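You operate a simulated robot arm through the tools that you are given. There is no shell and no other tool.

You run a simulated robot arm. Do the job below in one go: nothing can be reset, and whatever is moved stays where it is left.

TASK
Load the yellow rubber block into the turn plate's pocket and turn the plate a quarter turn clockwise.
Fine: bring the pocket to the yellow pointer first; shut the upper drawer.

It is judged by the outcome, as a careful person would: the job done as asked, and still so three seconds after it is handed in. It fails if anything else is knocked over, pushed out of place, dropped, spilled or broken.

THE ROBOT
A 7-joint arm with a two-finger parallel gripper, fixed in place. Base frame: the origin is at the foot of the arm, x ahead of it, y to its left, z up; the work surface is at about z = 820. Units: mm, degrees, N and s.
With the tool pointing down near the work surface it reaches from about 420 to 900 mm from the base axis. Its first joint turns from -17.0 to 126.0 degrees. Payload 1.57 kg.
The TCP is the grasp point between the finger pads, 30 mm short of the fingertips. In the tool frame z runs along the fingers and y along their closing line. The gripper opens to 80 mm. The fingers are 17 mm wide and 12 mm thick; the gripper's body (40 by 82 mm) begins 80 mm behind the TCP.
Orientation is told as [roll, pitch, yaw] about the base's x, y, z axes, in that order, counted from this pose: with the fingers straight down and closing along the base's y, the tool's x points along the base's -x, its y along +y and its z along -z.

THE INTERFACE
- The arm moves only by the tool jog_arm. Its argument "plan" is a list of rows, each a list of 7 numbers: the turn, a rotation vector about the base's x, y, z in degrees, then the shift along the base's x, y, z in cm, then the finger opening in cm, from 0 to 8. In form: [[rx, ry, rz, dx, dy, dz, fingers], ...]. A call has 1 to 20 rows; each row shifts and turns the commanded pose from where the row before left it. Rows are played at 5 a second. More than 50 mm and 8.6 degrees between two rows, or a gripper value outside its range, and nothing of the call is played. A pose out of reach is approached as far as the arm can. The call stops where the force on the tool passes 90 N (or 10 N more than at its start, if that is more) or the arm is blocked; 0.2 s more then pass. Each finger travels about 45 mm/s and halts on what it meets, pressing with about 32 N; the grip force reading is that of the motor and also rises with nothing between the fingers. The clock runs only during rows and for 0.2 s after the last one: add rows that do not move to give the fingers time. It gives the time, the measured TCP pose, the force on the tool (base axes), the opening and the grip force at its end, in the units of the frame above (readings bear some noise), with the torque about the TCP (base axes, N m) and any sound that the robot's microphone picked up.
- Cameras (640 x 400 px; columns grow to the right, rows downward): "scene" is fixed at [50.9, -649.3, 1567.3]; the picture's right is [0.66, -0.75, 0.00], its down [-0.48, -0.42, -0.77] and it looks along [0.58, 0.51, -0.63] (base axes); focal length 262 px, centre (320, 200). "wrist" rides on the gripper at [72, -7, -122] in the tool frame; the picture's right is [0.09, 1.00, 0.00], its down [-0.84, 0.08, -0.54] and it looks along [-0.54, 0.05, 0.84] (tool axes); focal length 238 px, centre (320, 200). There is no depth. A picture from a camera that has moved, and an enlarged one, comes with that camera's place and axes in the base frame and with its lens.
- get_image(camera): a new picture of that camera. The clock stands still meanwhile.
- move_column(by): slides the trunk up (or, below 0, down) by that many mm; the arm rides with it, the base frame stays. It gives what a move gives, with no picture.
- close_up(camera, box): a new picture of the part [left, top, right, bottom] of that camera's present view, enlarged. The clock stands still meanwhile.
- finish_job(): hands the job in; it is judged then, once.

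Places have to be worked out from the pictures, the camera data and where the tool is seen. Open the gripper and draw the arm clear of the work before you hand the job in, unless the task says otherwise.

The tools are called after "Call:" as a command line: name --pt "numbers of a row" for each row, then --argument value for the rest, lists and objects as JSON in quotes. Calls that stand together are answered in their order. jog_arm: Moves the arm, as the interface text tells. Its arguments: {"type":"object","properties":{"plan":{"type":"array"}},"required":["plan"]} The other tools are called the same way: move_column (by) slides the trunk up or down; get_image (camera) takes a picture; close_up (camera, box) takes an enlarged picture of a part of a camera's view; finish_job () hands the job in.

At the start:

```text
time: 0.0
eef_pos: [434.0, -21.8, 1339.2]
tool_rot: [0.0, 0.0, 0.1]
ft_force: [0.3, -0.6, 0.2]
ft_torque: [0.03, 0.01, -0.01]
width: 80.0
gripper_force: 0.1
trunk travel left (down, up): [-725.0, 65.0]
```

scene: 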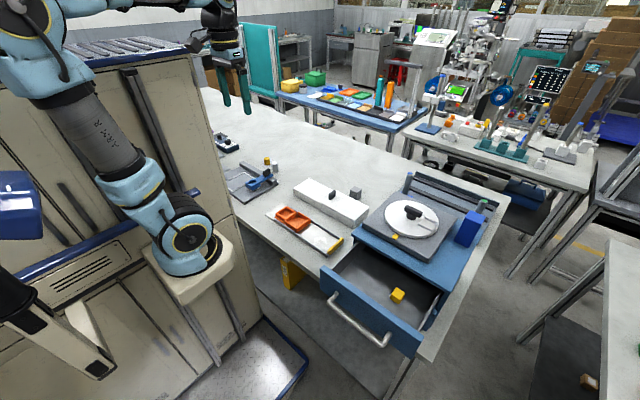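
wrist: 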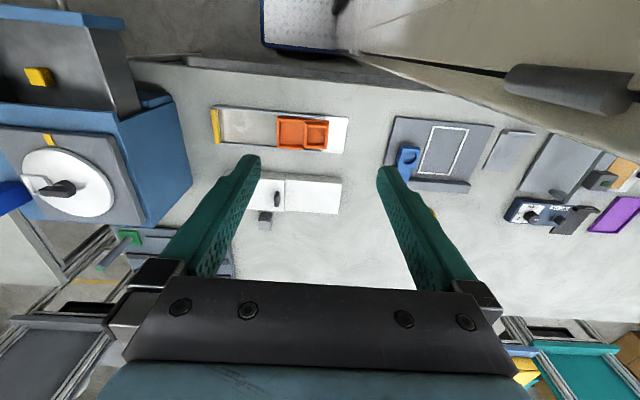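

I start by looking closely at the turn plate, the drawer and the surrounding items before moving anything.

Call:
close_up --camera "scene" --box '[350, 170, 510, 270]'

Call:
close_up --camera "scene" --box '[300, 230, 460, 370]'

Call:
close_up --camera "scene" --box '[210, 120, 390, 260]'

Call:
close_up --camera "wrist" --box '[0, 0, 240, 260]'

```text
4.00 times, centred on (430, 220) of scene
camera zoom: at [50.9, -649.3, 1567.3], right [0.66, -0.75, 0.0], down [-0.48, -0.42, -0.77], along [0.58, 0.51, -0.63], focal length 1046 px, centre (-120, 120)
```

zoom: 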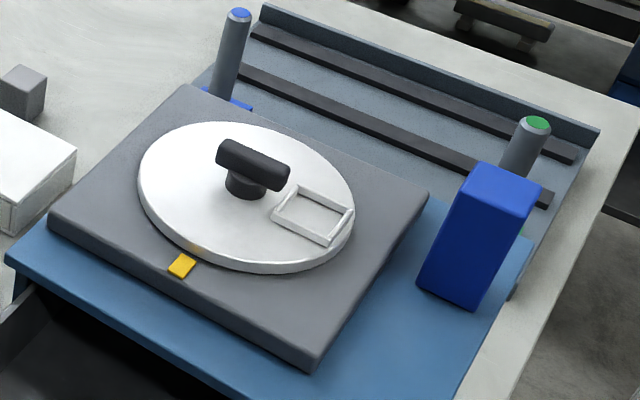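

```text
2.86 times, centred on (380, 300) of scene
camera zoom: at [50.9, -649.3, 1567.3], right [0.66, -0.75, 0.0], down [-0.48, -0.42, -0.77], along [0.58, 0.51, -0.63], focal length 747 px, centre (149, -86)
```

zoom: 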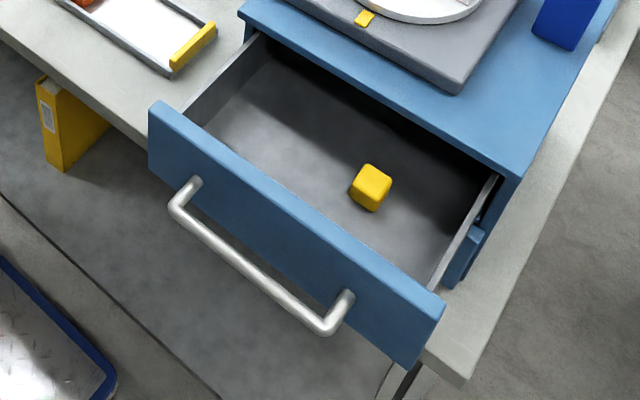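

```text
2.86 times, centred on (300, 190) of scene
camera zoom: at [50.9, -649.3, 1567.3], right [0.66, -0.75, 0.0], down [-0.48, -0.42, -0.77], along [0.58, 0.51, -0.63], focal length 747 px, centre (377, 229)
```

zoom: 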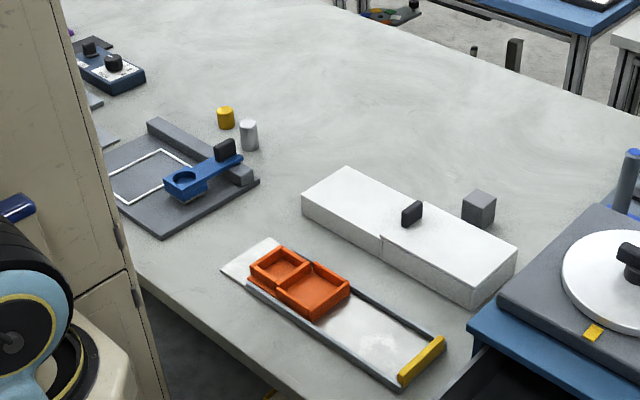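

```text
1.54 times, centred on (120, 130) of wrist
camera zoom: at [360.9, -28.5, 1459.9], right [-0.09, 1.0, 0.0], down [0.84, 0.08, 0.54], along [0.54, 0.05, -0.84], focal length 367 px, centre (628, 308)
```

zoom: 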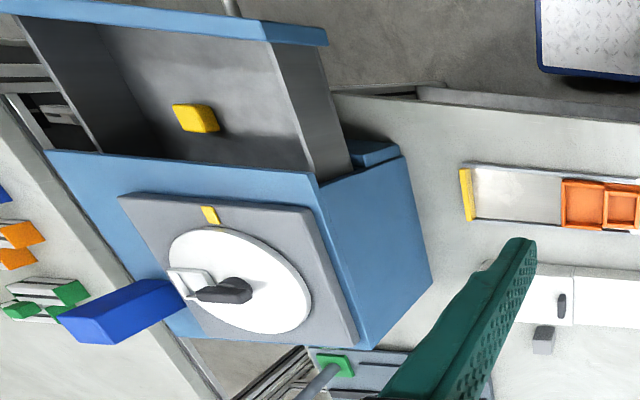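

The plate centre triangulates to about (621, -490, 1060), the yellow pointer lies on its -x side, and the pocket on its -y side. The yellow block is in the open drawer at about (457, -559, 951). I'll carry the arm high toward that side for a better view.

Call:
jog_arm --pt "0 0 0 0.5 -4 0 8" --pt "0 0 0 0.5 -4 0 8" --pt "0 0 0 0.5 -4 0 8" --pt "0 0 0 0.5 -4 0 8" --pt "0 0 0 0.5 -4 0 8" --pt "0 0 0 0.5 -4 0 8" --pt "0 0 0 0.5 -4 0 8" --pt "0 0 0 0.5 -4 0 8" --pt "0 0 0 0 0 0 8"

```text
time: 2.0
eef_pos: [474.7, -343.8, 1338.0]
tool_rot: [0.0, 0.0, 0.0]
ft_force: [-0.4, 0.2, 1.4]
ft_torque: [-0.03, 0.0, 0.0]
width: 79.9
gripper_force: 0.1
trunk travel left (down, up): [-725.0, 65.0]
```

The arm reached (475, -344, 1338) without trouble. I take wrist and scene pictures from here.

Call:
get_image --camera "wrist"

Call:
get_image --camera "scene"

```text
taken
camera wrist: at [401.8, -349.7, 1460.4], right [-0.09, 1.0, 0.0], down [0.84, 0.08, 0.54], along [0.54, 0.05, -0.84], focal length 238 px, centre (320, 200)
```

wrist: 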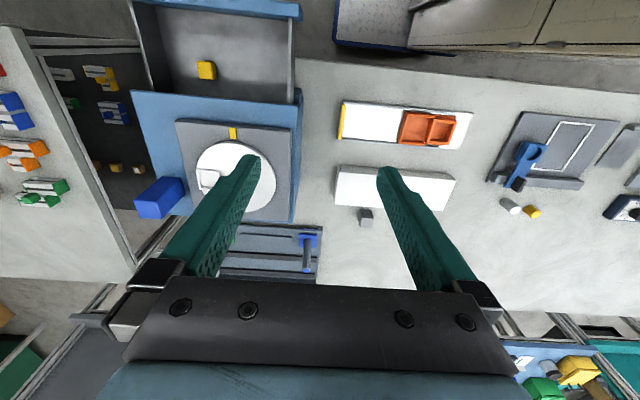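

```text
taken
```

scene: 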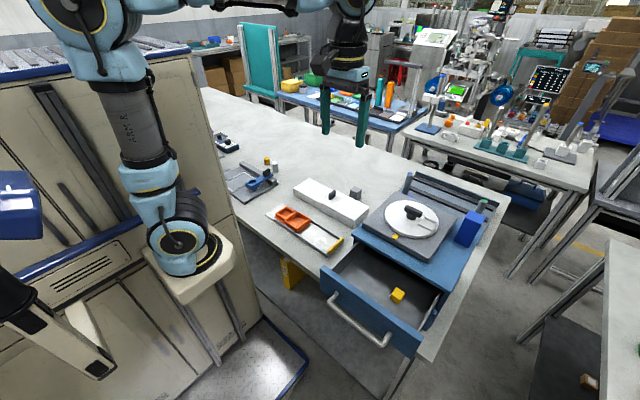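

I continue toward the plate at the same height, to get the plate centred in the wrist view.

Call:
jog_arm --pt "0 0 0 0 -4 0 8" --pt "0 0 0 0 -4 0 8" --pt "0 0 0 0 -4 0 8" --pt "0 0 0 0 -3 0 8" --pt "0 0 0 0 0 0 8"

Call:
get_image --camera "wrist"

```text
time: 3.2
eef_pos: [472.9, -493.0, 1338.3]
tool_rot: [0.0, 0.0, 0.1]
ft_force: [0.6, -0.9, -0.3]
ft_torque: [-0.04, -0.03, -0.02]
width: 80.4
gripper_force: 0.1
trunk travel left (down, up): [-725.0, 65.0]
```

```text
taken
camera wrist: at [401.0, -499.1, 1459.9], right [-0.09, 1.0, 0.0], down [0.84, 0.08, 0.54], along [0.54, 0.05, -0.84], focal length 238 px, centre (320, 200)
```

wrist: 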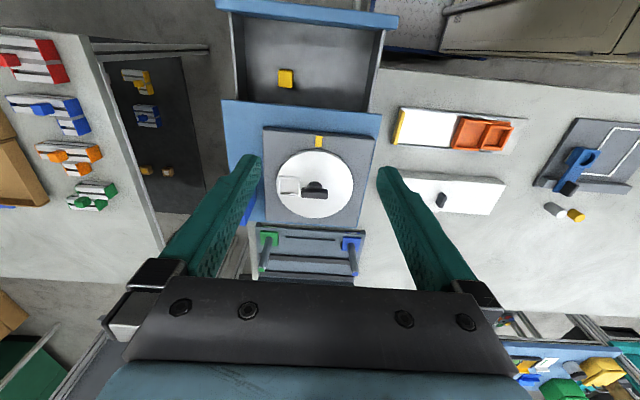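

The plate is now centred in the wrist view. I take enlarged views of the plate, handle and block.

Call:
close_up --camera "wrist" --box '[250, 120, 386, 226]'

Call:
close_up --camera "wrist" --box '[210, 0, 410, 130]'

Call:
close_up --camera "scene" --box '[380, 190, 460, 245]'

```text
3.77 times, centred on (318, 173) of wrist
camera zoom: at [401.0, -499.1, 1459.9], right [-0.09, 1.0, 0.0], down [0.84, 0.08, 0.54], along [0.54, 0.05, -0.84], focal length 899 px, centre (328, 302)
```

zoom: 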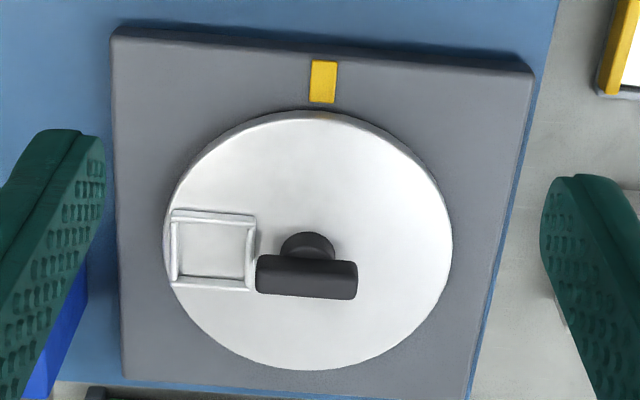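

```text
3.08 times, centred on (310, 65) of wrist
camera zoom: at [401.0, -499.1, 1459.9], right [-0.09, 1.0, 0.0], down [0.84, 0.08, 0.54], along [0.54, 0.05, -0.84], focal length 733 px, centre (351, 615)
```

zoom: 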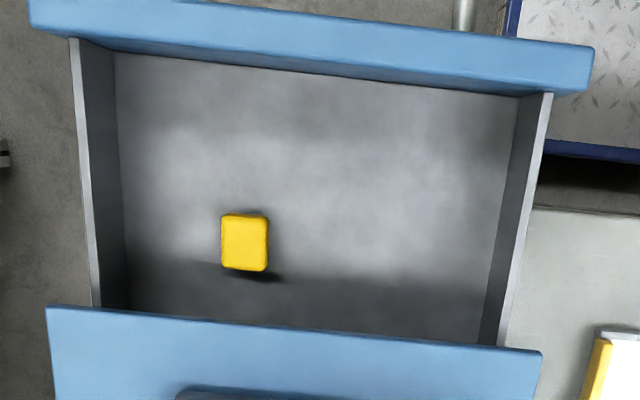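

```text
7.27 times, centred on (420, 218) of scene
camera zoom: at [50.9, -649.3, 1567.3], right [0.66, -0.75, 0.0], down [-0.48, -0.42, -0.77], along [0.58, 0.51, -0.63], focal length 1902 px, centre (-407, 73)
```

zoom: 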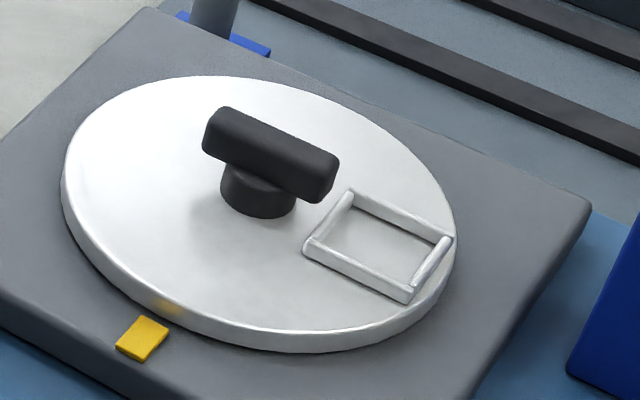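

Everything on the unit is aligned with the base axes: plate centre is about (627.5, -488.6) with top near z 1060. The handle bar lies along y at about z 1079–1094, the pocket is at the -y side, and the pointer is at the -x side. I move above the plate while yawing +90° so the fingers can straddle the bar.

Call:
jog_arm --pt "0 0 7.5 1.28 0 0 8" --pt "0 0 7.5 1.28 0 0 8" --pt "0 0 7.5 1.28 0 0 8" --pt "0 0 7.5 1.28 0 0 8" --pt "0 0 7.5 1.28 0 0 8" --pt "0 0 7.5 1.28 0 0 8" --pt "0 0 7.5 1.28 0 0 8" --pt "0 0 7.5 1.28 0 0 8" --pt "0 0 7.5 1.28 0 0 8" --pt "0 0 7.5 1.28 0 0 8" --pt "0 0 7.5 1.28 0 0 8" --pt "0 0 7.5 1.28 0.4 0 8" --pt "0 0 0 0 0 0 8"

Call:
get_image --camera "wrist"

Call:
get_image --camera "scene"

```text
time: 6.0
eef_pos: [627.3, -487.8, 1339.3]
tool_rot: [0.0, 0.1, 90.1]
ft_force: [0.6, 0.5, 0.0]
ft_torque: [-0.02, 0.0, 0.01]
width: 80.2
gripper_force: 0.0
trunk travel left (down, up): [-725.0, 65.0]
```

```text
taken
camera wrist: at [633.2, -559.5, 1460.3], right [-1.0, -0.09, 0.0], down [-0.08, 0.84, 0.54], along [-0.05, 0.54, -0.84], focal length 238 px, centre (320, 200)
```

wrist: 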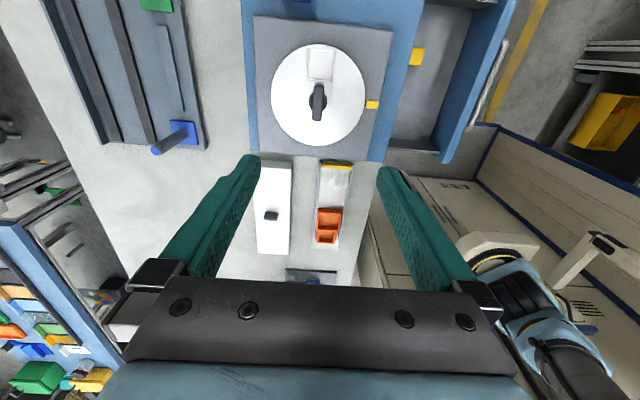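

```text
taken
```

scene: 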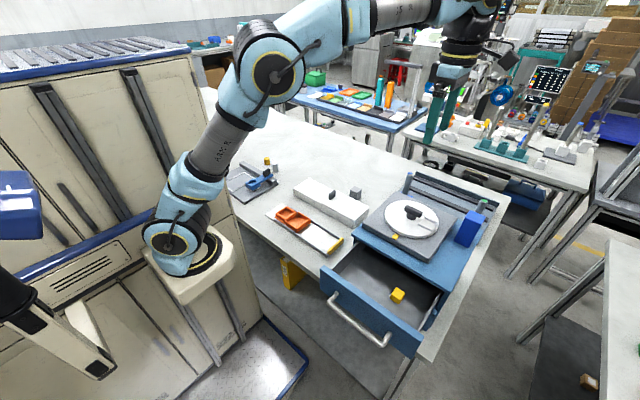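

The yaw works and the TCP is over the plate. I enlarge the plate in this view to refine its centre, the bar and the pocket.

Call:
close_up --camera "wrist" --box '[250, 10, 400, 160]'

Call:
close_up --camera "wrist" --box '[290, 40, 350, 130]'

```text
2.67 times, centred on (325, 85) of wrist
camera zoom: at [633.2, -559.5, 1460.3], right [-1.0, -0.09, 0.0], down [-0.08, 0.84, 0.54], along [-0.05, 0.54, -0.84], focal length 636 px, centre (307, 507)
```

zoom: 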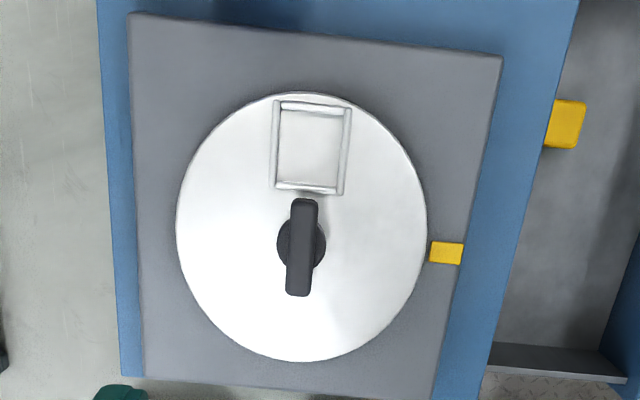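

```text
4.44 times, centred on (320, 85) of wrist
camera zoom: at [633.2, -559.5, 1460.3], right [-1.0, -0.09, 0.0], down [-0.08, 0.84, 0.54], along [-0.05, 0.54, -0.84], focal length 1059 px, centre (320, 711)
```

zoom: 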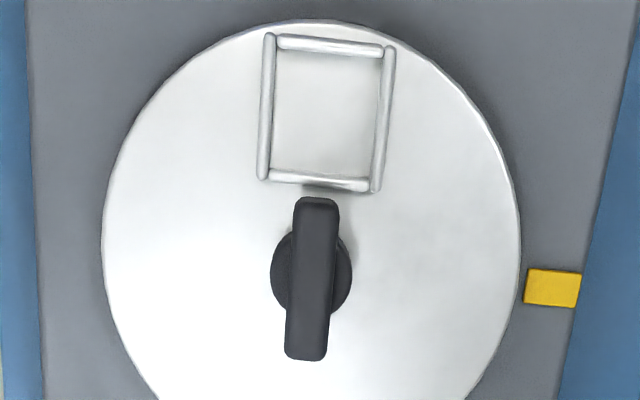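

The refined values are plate centre about (629, -489), bar along y at x≈629.5 and roughly 13 mm wide, and pocket inside about 34 mm square. I descend to just above the bar with the fingertips near 1105, and check.

Call:
jog_arm --pt "0 0 0 0.2 0 -4 8" --pt "0 0 0 0 0 -4 8" --pt "0 0 0 0 0 -4 7" --pt "0 0 0 0 0 -4 6" --pt "0 0 0 0 0 -3 5" --pt "0 0 0 0 0 -1.5 5" --pt "0 0 0 0 0 0 5"

Call:
get_image --camera "wrist"

Call:
close_up --camera "scene" --box '[350, 130, 510, 250]'

```text
time: 7.6
eef_pos: [630.0, -487.0, 1133.4]
tool_rot: [0.0, -0.1, 90.1]
ft_force: [0.5, -0.7, 0.3]
ft_torque: [0.03, -0.02, 0.0]
width: 49.8
gripper_force: 0.1
trunk travel left (down, up): [-725.0, 65.0]
```

```text
taken
camera wrist: at [635.6, -559.2, 1255.9], right [-1.0, -0.09, 0.0], down [-0.08, 0.84, 0.54], along [-0.05, 0.54, -0.84], focal length 238 px, centre (320, 200)
```

wrist: 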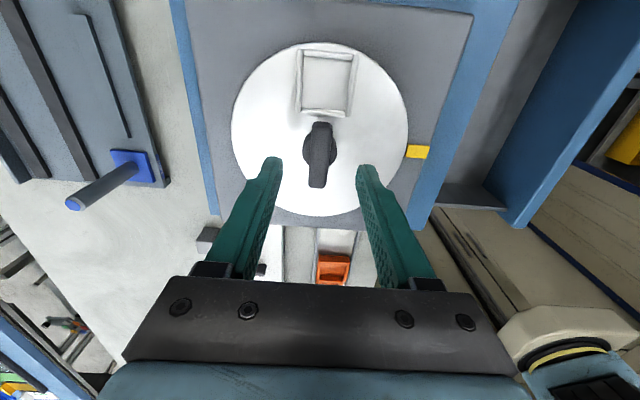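

```text
3.33 times, centred on (430, 190) of scene
camera zoom: at [50.9, -649.3, 1567.3], right [0.66, -0.75, 0.0], down [-0.48, -0.42, -0.77], along [0.58, 0.51, -0.63], focal length 872 px, centre (-47, 233)
```

zoom: 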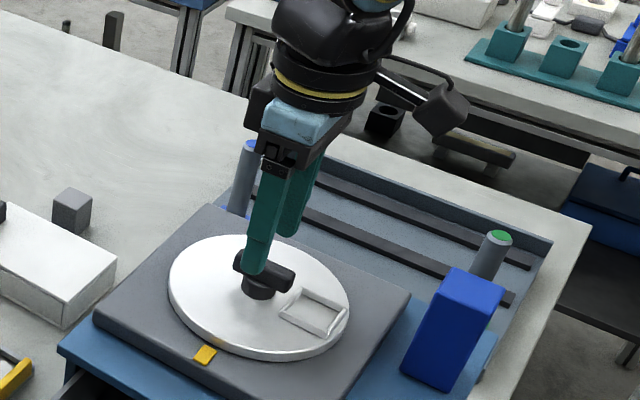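

The fingers straddle the bar in x. I enlarge to verify the bar height and centring before the final descent.

Call:
close_up --camera "wrist" --box '[230, 30, 420, 230]'

Call:
close_up --camera "scene" --box '[385, 160, 455, 230]'

```text
2.00 times, centred on (325, 130) of wrist
camera zoom: at [635.6, -559.2, 1255.9], right [-1.0, -0.09, 0.0], down [-0.08, 0.84, 0.54], along [-0.05, 0.54, -0.84], focal length 477 px, centre (310, 340)
```

zoom: 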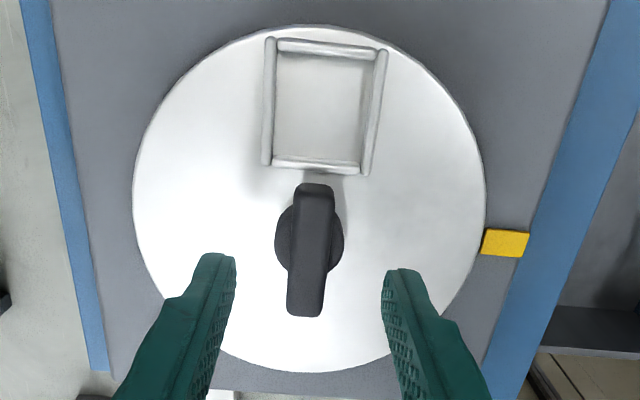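

```text
5.71 times, centred on (420, 195) of scene
camera zoom: at [50.9, -649.3, 1567.3], right [0.66, -0.75, 0.0], down [-0.48, -0.42, -0.77], along [0.58, 0.51, -0.63], focal length 1494 px, centre (-251, 229)
```

zoom: 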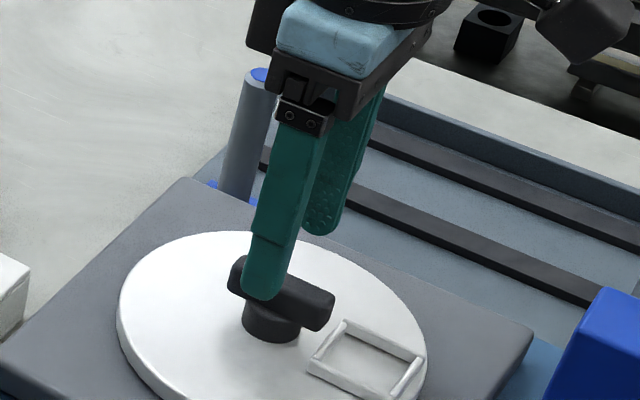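

The fingers are centred on the bar (bar x≈630, top z≈1096, plate top about 1058). I descend to TCP z≈1096, which leaves the tips about 8 mm above the plate, and then close on the bar.

Call:
jog_arm --pt "0 0 0 0 -0.1 -1.5 5" --pt "0 0 0 0 0 -1.2 5" --pt "0 0 0 0 0 -1.0 5" --pt "0 0 0 0 0 0 5"

Call:
jog_arm --pt "0 0 0 0 0 0 3" --pt "0 0 0 0 0 0 1.2" --pt "0 0 0 0 0 0 0.5" --pt "0 0 0 0 0 0 0.5" --pt "0 0 0 0 0 0 0.5"

Call:
get_image --camera "wrist"

```text
time: 8.6
eef_pos: [628.8, -489.1, 1096.0]
tool_rot: [0.0, -0.1, 90.0]
ft_force: [0.3, 0.4, 0.5]
ft_torque: [-0.03, -0.01, -0.04]
width: 50.2
gripper_force: 0.1
trunk travel left (down, up): [-725.0, 65.0]
```

```text
time: 9.8
eef_pos: [629.3, -489.2, 1096.1]
tool_rot: [0.0, 0.0, 90.1]
ft_force: [7.4, -2.6, -1.1]
ft_torque: [-0.25, -0.33, -0.01]
width: 26.9
gripper_force: 37.7
trunk travel left (down, up): [-725.0, 65.0]
```

```text
taken
camera wrist: at [636.1, -560.7, 1218.7], right [-1.0, -0.09, 0.0], down [-0.08, 0.84, 0.54], along [-0.05, 0.54, -0.84], focal length 238 px, centre (320, 200)
```

wrist: 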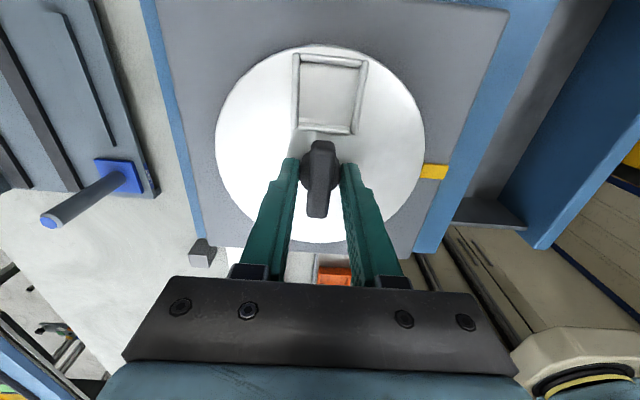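

The fingers stopped at 27 mm, which is the round post under the bar rather than the 13 mm bar. I open a little and look closely to judge where the post ends and the bar begins.

Call:
jog_arm --pt "0 0 0 0 0 0 4" --pt "0 0 0 0 0 0 4" --pt "0 0 0 0 0 1.5 4" --pt "0 0 0 0 0 0 4"

Call:
close_up --camera "scene" --box '[395, 180, 445, 220]'

Call:
close_up --camera "wrist" --box '[250, 110, 390, 230]'

```text
time: 10.8
eef_pos: [628.9, -487.9, 1111.1]
tool_rot: [-0.1, 0.1, 89.9]
ft_force: [0.8, 0.0, -0.6]
ft_torque: [0.0, 0.01, 0.03]
width: 40.2
gripper_force: 0.1
trunk travel left (down, up): [-725.0, 65.0]
```

```text
10.00 times, centred on (420, 200) of scene
camera zoom: at [50.9, -649.3, 1567.3], right [0.66, -0.75, 0.0], down [-0.48, -0.42, -0.77], along [0.58, 0.51, -0.63], focal length 2615 px, centre (-680, 200)
```

zoom: 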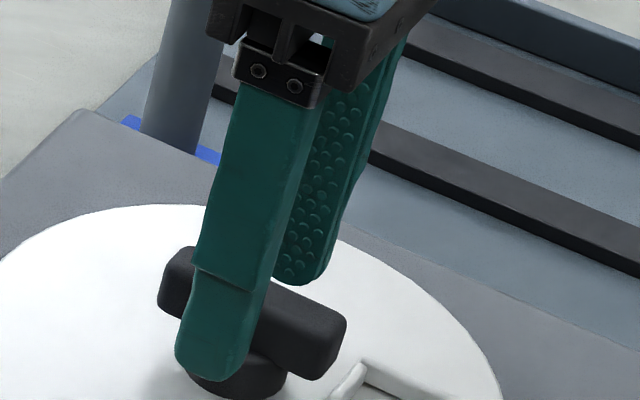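

```text
3.33 times, centred on (320, 170) of wrist
camera zoom: at [635.2, -560.3, 1233.4], right [-1.0, -0.09, 0.0], down [-0.08, 0.84, 0.54], along [-0.05, 0.54, -0.84], focal length 794 px, centre (320, 300)
```

zoom: 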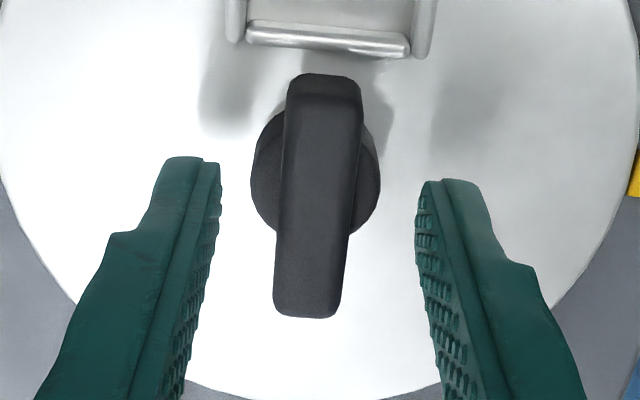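

The bar is about 14 mm high (roughly 1082–1096) with the post beneath it. At TCP z≈1112 the tips should catch only the bar, so I close here.

Call:
jog_arm --pt "0 0 0 0.05 -0.1 0.1 3" --pt "0 0 0 0 0 0 1.5" --pt "0 0 0 0 0 0 0.5" --pt "0 0 0 0 0 0 0.5" --pt "0 0 0 0 0 0 0.5"

Call:
close_up --camera "wrist" --box '[250, 110, 390, 230]'

```text
time: 12.0
eef_pos: [629.2, -489.6, 1112.2]
tool_rot: [0.0, 0.1, 89.9]
ft_force: [3.5, -0.5, 1.3]
ft_torque: [0.18, -0.09, 0.01]
width: 14.8
gripper_force: 30.8
trunk travel left (down, up): [-725.0, 65.0]
```

```text
3.33 times, centred on (320, 170) of wrist
camera zoom: at [636.1, -561.1, 1234.3], right [-1.0, -0.09, 0.0], down [-0.08, 0.84, 0.54], along [-0.05, 0.54, -0.84], focal length 794 px, centre (320, 300)
```

zoom: 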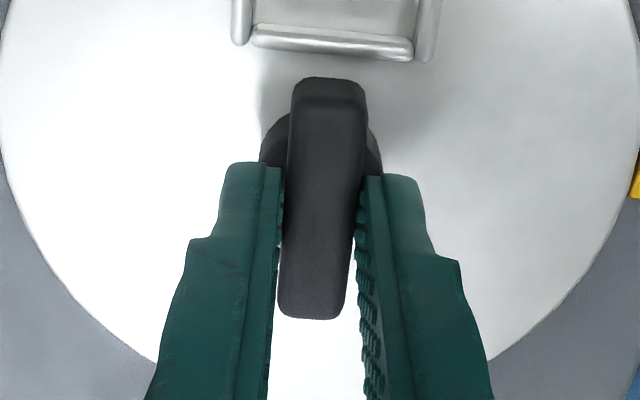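

The bar is gripped at 14.8 mm. I start turning clockwise (negative about z) with a small test to feel the resistance.

Call:
jog_arm --pt "0 0 -4 0 0 0 0.5" --pt "0 0 -5 0 0 0 0.5" --pt "0 0 -5 0 0 0 0.5" --pt "0 0 0 0 0 0 0.5"

Call:
get_image --camera "wrist"

Call:
close_up --camera "scene" --box '[380, 180, 460, 245]'

```text
time: 13.0
eef_pos: [629.5, -489.1, 1112.7]
tool_rot: [0.0, 0.0, 76.0]
ft_force: [5.1, 3.0, 1.9]
ft_torque: [0.24, -0.15, 0.96]
width: 19.1
gripper_force: 34.1
trunk travel left (down, up): [-725.0, 65.0]
```

```text
taken
camera wrist: at [618.5, -560.6, 1234.1], right [-0.99, 0.15, 0.0], down [0.13, 0.83, 0.54], along [0.08, 0.54, -0.84], focal length 238 px, centre (320, 200)
```

wrist: 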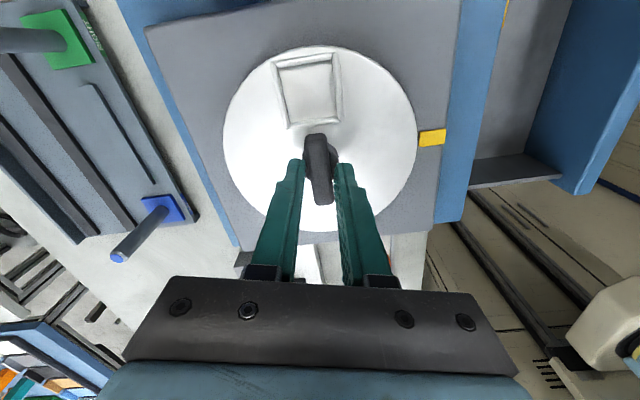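

```text
6.15 times, centred on (420, 212) of scene
camera zoom: at [50.9, -649.3, 1567.3], right [0.66, -0.75, 0.0], down [-0.48, -0.42, -0.77], along [0.58, 0.51, -0.63], focal length 1609 px, centre (-295, 123)
```

zoom: 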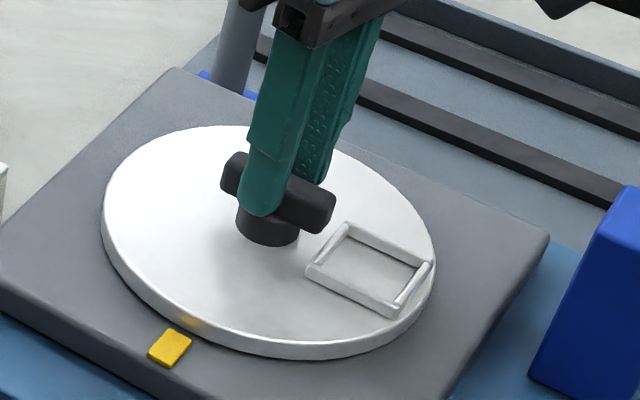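

The plate did not move: the bar slipped in the pads (width grew to 19 mm at about 0.96 N·m), so the plate is stiff. I'll release, lift, and re-engage with the fingers diagonal at yaw 50°. That way each finger pushes on opposite sides of the bar near its ends, giving a much stronger couple.

Call:
jog_arm --pt "0 0 0 0 0 0 4.8" --pt "0 0 0 0 0 0 4.8" --pt "0 0 0 0 0 1.5 4.8" --pt "0 0 0 0 0 1.2 4.8" --pt "0 0 -6.5 0 0 0 4.8" --pt "0 0 -6.5 0 0 0 4.8" --pt "0 0 -6.5 0 0 0 4.8" --pt "0 0 -6.5 0 0 0 4.8" --pt "0 0 0 0 0 0 4.8"

Call:
close_up --camera "wrist" --box '[230, 30, 420, 230]'

```text
time: 15.0
eef_pos: [630.4, -489.5, 1138.9]
tool_rot: [0.0, 0.0, 49.8]
ft_force: [0.3, -0.4, 0.1]
ft_torque: [-0.05, 0.04, 0.0]
width: 48.0
gripper_force: 0.1
trunk travel left (down, up): [-725.0, 65.0]
```

```text
2.00 times, centred on (325, 130) of wrist
camera zoom: at [588.1, -549.3, 1261.2], right [-0.82, 0.57, 0.0], down [0.48, 0.69, 0.54], along [0.31, 0.44, -0.84], focal length 477 px, centre (310, 340)
```

zoom: 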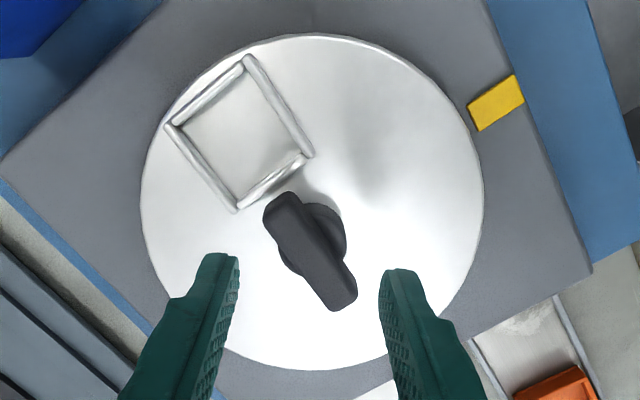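

The geometry is right: rotating clockwise sends the left finger into the pocket end of the bar from its CCW side, and the right finger into the other end. I descend to z≈1104, set the opening near 38 mm and begin a small clockwise turn.

Call:
jog_arm --pt "0 0 0 -0.1 0 -1.5 4.8" --pt "0 0 0 0 0 -1.2 4.8" --pt "0 0 0 0 0 -0.8 4.8" --pt "0 0 0 0 0 0 3.8" --pt "0 0 0 0 0 0 3.8"

Call:
close_up --camera "wrist" --box '[230, 30, 420, 230]'

```text
time: 16.2
eef_pos: [629.7, -490.4, 1104.5]
tool_rot: [0.1, 0.0, 50.1]
ft_force: [0.0, -0.1, -0.5]
ft_torque: [0.0, 0.02, 0.02]
width: 38.4
gripper_force: 0.1
trunk travel left (down, up): [-725.0, 65.0]
```

```text
2.00 times, centred on (325, 130) of wrist
camera zoom: at [587.4, -549.8, 1226.2], right [-0.82, 0.57, 0.0], down [0.48, 0.69, 0.54], along [0.31, 0.45, -0.84], focal length 477 px, centre (310, 340)
```

zoom: 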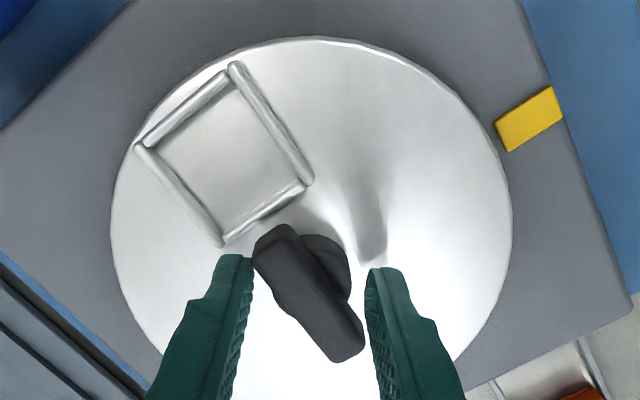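

No contact yet and the fingers straddle the bar diagonally. I turn clockwise 20° and watch torque and width.

Call:
jog_arm --pt "0 0 -4 0 0 0 3.8" --pt "0 0 -4 0 0 0 3.8" --pt "0 0 -4 0 0 0 3.8" --pt "0 0 -4 0 0 0 3.8" --pt "0 0 -4 0 0 0 3.8"

Call:
close_up --camera "wrist" --box '[230, 30, 420, 230]'

Call:
close_up --camera "scene" --box '[380, 180, 460, 245]'

```text
time: 17.4
eef_pos: [626.7, -493.2, 1104.5]
tool_rot: [0.1, 0.1, 29.8]
ft_force: [0.6, -9.2, 0.5]
ft_torque: [-0.23, 0.05, 0.09]
width: 46.6
gripper_force: 4.6
trunk travel left (down, up): [-725.0, 65.0]
```

```text
2.00 times, centred on (325, 130) of wrist
camera zoom: at [567.2, -533.6, 1226.0], right [-0.57, 0.82, 0.0], down [0.69, 0.48, 0.54], along [0.44, 0.31, -0.84], focal length 477 px, centre (310, 340)
```

zoom: 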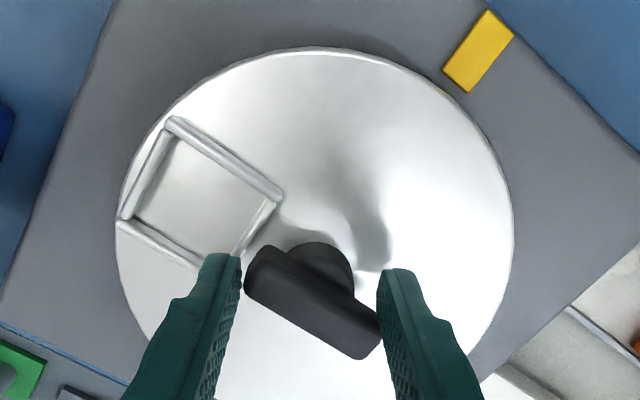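

```text
6.15 times, centred on (420, 212) of scene
camera zoom: at [50.9, -649.3, 1567.3], right [0.66, -0.75, 0.0], down [-0.48, -0.42, -0.77], along [0.58, 0.51, -0.63], focal length 1609 px, centre (-295, 123)
```

zoom: 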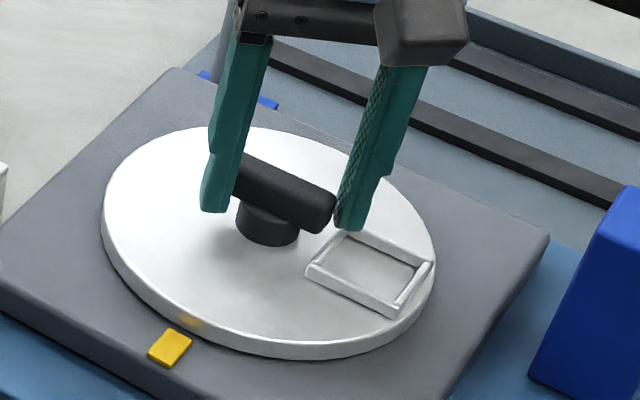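

The plate still has not moved; the fingers were pushed open (46.6 mm) and slipped toward the bar ends. I'll release, lift, and inspect the plate's surroundings before trying more force, in case it is blocked or limited in this direction.

Call:
jog_arm --pt "0 0 0 0 0 0 6" --pt "0 0 0 0 0 0 6" --pt "0 0 0 0 0 2 6" --pt "0 0 0 0 0 2 6" --pt "0 0 0 0 0 4 6" --pt "0 0 0 0 0 0 6"

Call:
get_image --camera "wrist"

Call:
close_up --camera "scene" --box '[370, 180, 470, 260]'

Call:
close_up --camera "scene" --box '[310, 250, 470, 390]'

```text
time: 18.8
eef_pos: [628.6, -489.2, 1182.4]
tool_rot: [-0.1, 0.0, 30.1]
ft_force: [-0.7, -0.2, -0.1]
ft_torque: [0.0, -0.02, 0.0]
width: 59.9
gripper_force: 0.0
trunk travel left (down, up): [-725.0, 65.0]
```

```text
taken
camera wrist: at [569.5, -531.6, 1305.6], right [-0.58, 0.82, 0.0], down [0.69, 0.49, 0.54], along [0.44, 0.31, -0.84], focal length 238 px, centre (320, 200)
```

wrist: 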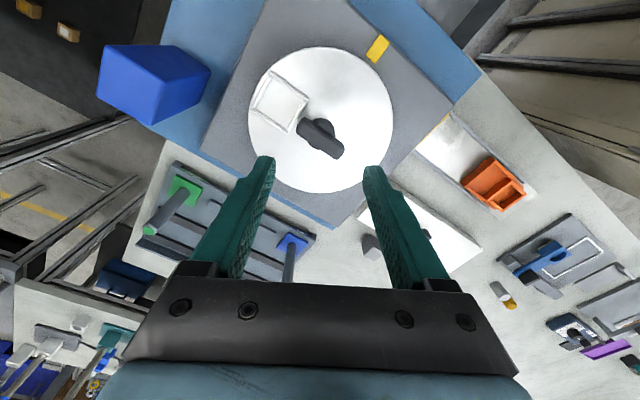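

```text
5.00 times, centred on (420, 220) of scene
camera zoom: at [50.9, -649.3, 1567.3], right [0.66, -0.75, 0.0], down [-0.48, -0.42, -0.77], along [0.58, 0.51, -0.63], focal length 1308 px, centre (-180, 100)
```

zoom: 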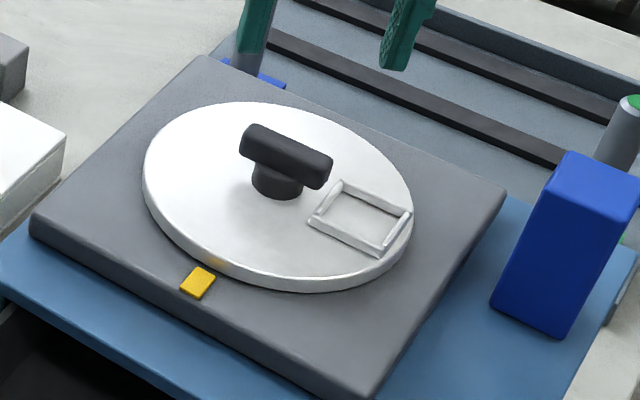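

```text
2.86 times, centred on (390, 320) of scene
camera zoom: at [50.9, -649.3, 1567.3], right [0.66, -0.75, 0.0], down [-0.48, -0.42, -0.77], along [0.58, 0.51, -0.63], focal length 747 px, centre (120, -143)
```

zoom: 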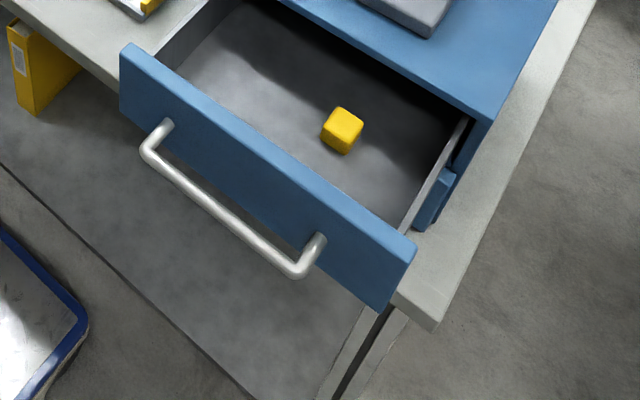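

There are no visible obstructions, and below there is a second drawer that is shut. I'll try a rigid lever push: closed fingers at yaw 0, pressing the +y end of the bar toward +x (clockwise) while reading the force.

Call:
jog_arm --pt "0 0 -7.5 -0.5 0.5 0 4" --pt "0 0 -7.5 -0.5 0.5 0 2" --pt "0 0 -7.5 -0.5 0.5 0 0" --pt "0 0 -7.5 -0.6 0.5 0 0" --pt "0 0 0 0 0 -3 0" --pt "0 0 0 0 0 -3 0" --pt "0 0 0 0 0 -1.8 0" --pt "0 0 0 0 0 0 0"

Call:
close_up --camera "wrist" --box '[200, 30, 440, 230]'

Call:
close_up --camera "scene" --box '[380, 180, 460, 245]'

```text
time: 20.6
eef_pos: [606.8, -470.3, 1106.0]
tool_rot: [0.0, 0.1, 0.0]
ft_force: [-0.4, -0.6, -0.4]
ft_torque: [-0.01, 0.01, 0.0]
width: 0.0
gripper_force: 21.3
trunk travel left (down, up): [-725.0, 65.0]
```

```text
2.00 times, centred on (320, 130) of wrist
camera zoom: at [534.1, -476.4, 1228.3], right [-0.09, 1.0, 0.0], down [0.84, 0.08, 0.54], along [0.54, 0.05, -0.84], focal length 477 px, centre (320, 340)
```

zoom: 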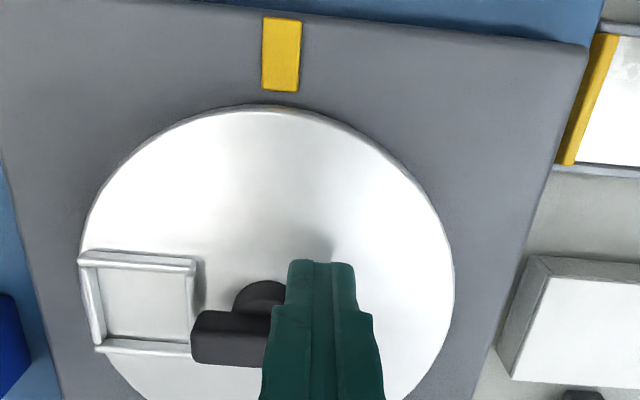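

```text
6.15 times, centred on (420, 212) of scene
camera zoom: at [50.9, -649.3, 1567.3], right [0.66, -0.75, 0.0], down [-0.48, -0.42, -0.77], along [0.58, 0.51, -0.63], focal length 1609 px, centre (-295, 123)
```

zoom: 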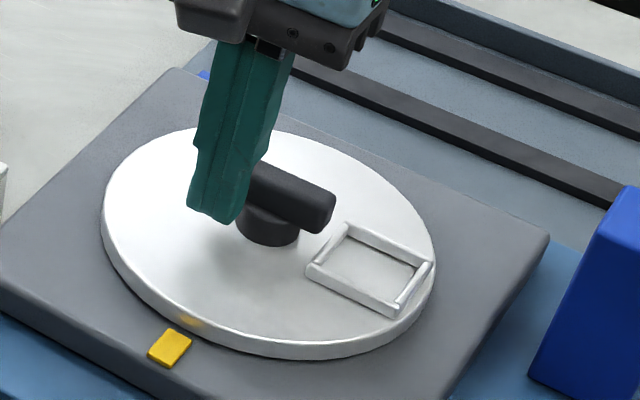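

The fingers stand beside the +y end of the bar on its -x side. I push +x gently in small rows.

Call:
jog_arm --pt "0 0 0 0.3 0.2 0 0" --pt "0 0 0 0.3 0 0 0" --pt "0 0 0 0.2 0 0 0" --pt "0 0 0 0.2 0 0 0" --pt "0 0 0 0.2 0 0 0"

Call:
close_up --camera "scene" --box '[380, 180, 460, 245]'

```text
time: 21.8
eef_pos: [614.5, -467.9, 1105.0]
tool_rot: [0.2, 0.4, -0.1]
ft_force: [-37.1, 11.5, 0.1]
ft_torque: [0.09, 0.52, 0.01]
width: 0.2
gripper_force: 21.2
trunk travel left (down, up): [-725.0, 65.0]
```

```text
6.15 times, centred on (420, 212) of scene
camera zoom: at [50.9, -649.3, 1567.3], right [0.66, -0.75, 0.0], down [-0.48, -0.42, -0.77], along [0.58, 0.51, -0.63], focal length 1609 px, centre (-295, 123)
```

zoom: 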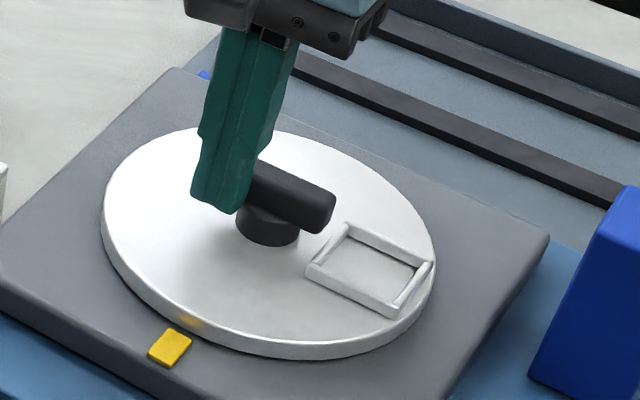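

At 37 N (about 0.75 N·m) nothing moves clockwise. Before forcing it, I check the other direction by backing off, hopping over the bar, and pressing gently from the +x side.

Call:
jog_arm --pt "0 0 0 -0.8 0 0 0" --pt "0 0 0 -0.4 0 0 0" --pt "0 0 0 0 0 2.5 0" --pt "0 0 0 0 0 2.0 0" --pt "0 0 0 2.3 0 0 0" --pt "0 0 0 2.3 0 0 0" --pt "0 0 0 0 0 -2.5 0" --pt "0 0 0 0 0 -2.0 0" --pt "0 0 0 0 0 0 0"

Call:
jog_arm --pt "0 0 0 -0.3 0 0 0" --pt "0 0 0 -0.3 0 0 0" --pt "0 0 0 -0.2 0 0 0" --pt "0 0 0 -0.2 0 0 0" --pt "0 0 0 0 0 0 0"

Call:
close_up --camera "scene" --box '[380, 180, 460, 245]'

```text
time: 23.8
eef_pos: [653.5, -468.4, 1106.4]
tool_rot: [0.0, 0.0, 0.0]
ft_force: [0.4, 0.2, 0.7]
ft_torque: [-0.02, -0.02, 0.01]
width: 0.2
gripper_force: 21.2
trunk travel left (down, up): [-725.0, 65.0]
```

```text
time: 25.0
eef_pos: [643.6, -468.3, 1106.3]
tool_rot: [0.0, -0.1, 0.0]
ft_force: [1.4, 1.3, 0.2]
ft_torque: [0.02, -0.08, 0.0]
width: 0.0
gripper_force: 21.2
trunk travel left (down, up): [-725.0, 65.0]
```

```text
6.15 times, centred on (420, 212) of scene
camera zoom: at [50.9, -649.3, 1567.3], right [0.66, -0.75, 0.0], down [-0.48, -0.42, -0.77], along [0.58, 0.51, -0.63], focal length 1609 px, centre (-295, 123)
```

zoom: 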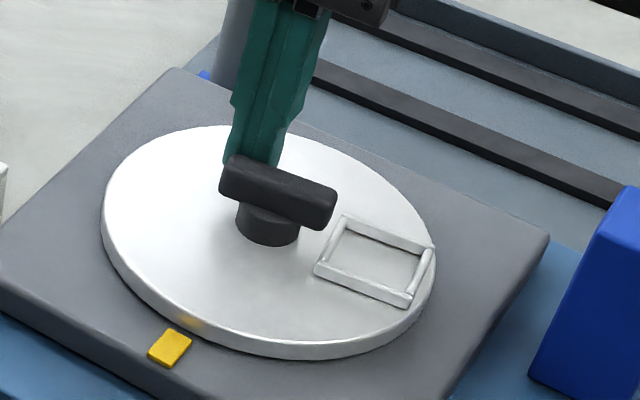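

The plate moved counter-clockwise with almost no force (1.4 N). So it turns freely but has a stop on the clockwise side of its starting position. To bring the pocket to the pointer I therefore turn it counter-clockwise about 270°, leaving the clockwise quarter turn free afterwards. I lift off and yaw to -85° above the bar to grip it for a long CCW sweep.

Call:
jog_arm --pt "0 0 0 0.6 0 0 0" --pt "0 0 0 0 0 2.5 0" --pt "0 0 0 0 0 2.5 1" --pt "0 0 -8 -1 -1 0 2" --pt "0 0 -8 -1 -1.1 0 4" --pt "0 0 -8 0 0 0 4" --pt "0 0 -8 0 0 0 4" --pt "0 0 -8 0 0 0 4" --pt "0 0 -8 0 0 0 4" --pt "0 0 -8 0 0 0 4" --pt "0 0 -8 0 0 0 4" --pt "0 0 -8 0 0 0 4" --pt "0 0 -8 0 0 0 4" --pt "0 0 -5 0 0 0 4" --pt "0 0 0 0 0 0 4"

Call:
get_image --camera "wrist"

Call:
get_image --camera "scene"

```text
time: 28.2
eef_pos: [629.4, -488.3, 1155.6]
tool_rot: [0.1, 0.1, -85.1]
ft_force: [0.1, -0.6, 0.3]
ft_torque: [0.0, -0.04, 0.02]
width: 40.0
gripper_force: 0.0
trunk travel left (down, up): [-725.0, 65.0]
```

```text
taken
camera wrist: at [615.8, -418.0, 1277.8], right [0.98, 0.18, 0.0], down [0.15, -0.83, 0.54], along [0.1, -0.53, -0.84], focal length 238 px, centre (320, 200)
```

wrist: 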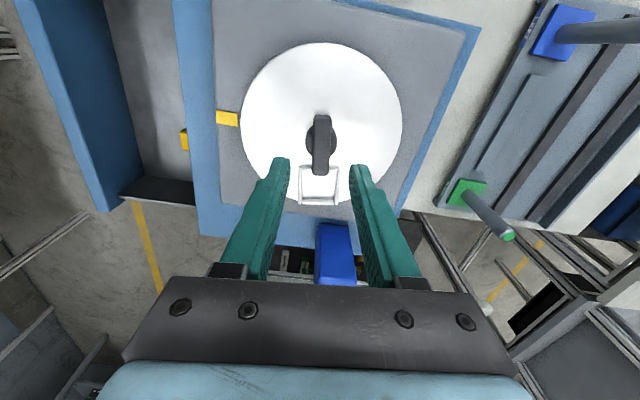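

```text
taken
```

scene: 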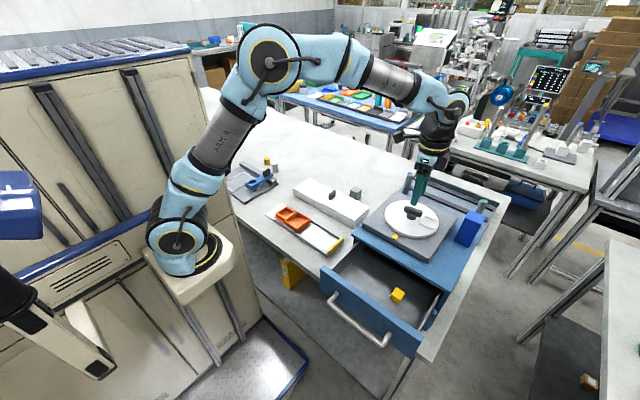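

Yaw -85° is reachable and the fingers straddle the bar. I descend to TCP z≈1112 and close on the bar.

Call:
jog_arm --pt "0 0 0 0 0 -2 4" --pt "0 0 0 0 -0.05 -1.5 4" --pt "0 0 0 0 0 -0.85 4" --pt "0 0 0 0 0 0 2.5" --pt "0 0 0 0 0 0 1" --pt "0 0 0 0 0 0 0.5" --pt "0 0 0 0 0 0 0.5"

Call:
get_image --camera "wrist"

```text
time: 29.8
eef_pos: [629.5, -488.8, 1113.9]
tool_rot: [0.1, 0.0, -84.9]
ft_force: [15.4, -0.1, -2.1]
ft_torque: [-0.38, -0.45, 0.0]
width: 14.8
gripper_force: 28.4
trunk travel left (down, up): [-725.0, 65.0]
```

```text
taken
camera wrist: at [616.3, -417.9, 1235.1], right [0.98, 0.18, 0.0], down [0.15, -0.83, 0.54], along [0.1, -0.53, -0.84], focal length 238 px, centre (320, 200)
```

wrist: 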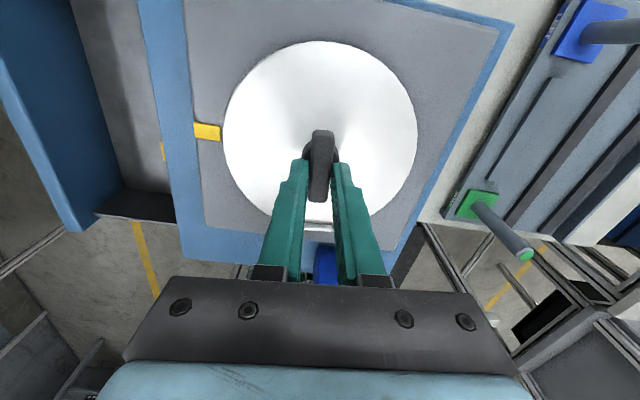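

The bar is held at 14.8 mm with a mild side load, so I shift +1 mm in x and then turn counter-clockwise in steps.

Call:
jog_arm --pt "0 0 0 0.1 0 0 0.5" --pt "0 0 5 0 0 0 0.5" --pt "0 0 5 0 0 0 0.5" --pt "0 0 5 0 0 0 0.5" --pt "0 0 5 0 0 0 0.5" --pt "0 0 0 0 0 0 0.5"

Call:
get_image --camera "wrist"

Call:
close_up --camera "scene" --box '[370, 180, 470, 260]'

```text
time: 31.2
eef_pos: [629.6, -488.2, 1113.1]
tool_rot: [0.1, 0.0, -65.0]
ft_force: [11.8, 2.1, 6.9]
ft_torque: [0.76, 0.06, 0.0]
width: 14.9
gripper_force: 30.8
trunk travel left (down, up): [-725.0, 65.0]
```

```text
taken
camera wrist: at [593.3, -426.6, 1235.1], right [0.86, 0.51, 0.0], down [0.42, -0.72, 0.54], along [0.27, -0.47, -0.84], focal length 238 px, centre (320, 200)
```

wrist: 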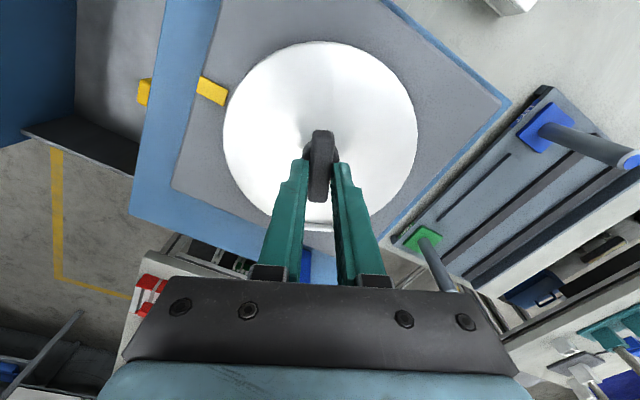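

```text
5.00 times, centred on (420, 220) of scene
camera zoom: at [50.9, -649.3, 1567.3], right [0.66, -0.75, 0.0], down [-0.48, -0.42, -0.77], along [0.58, 0.51, -0.63], focal length 1308 px, centre (-180, 100)
```

zoom: 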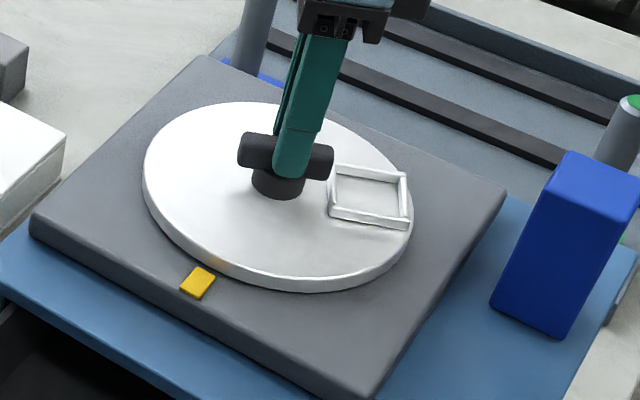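

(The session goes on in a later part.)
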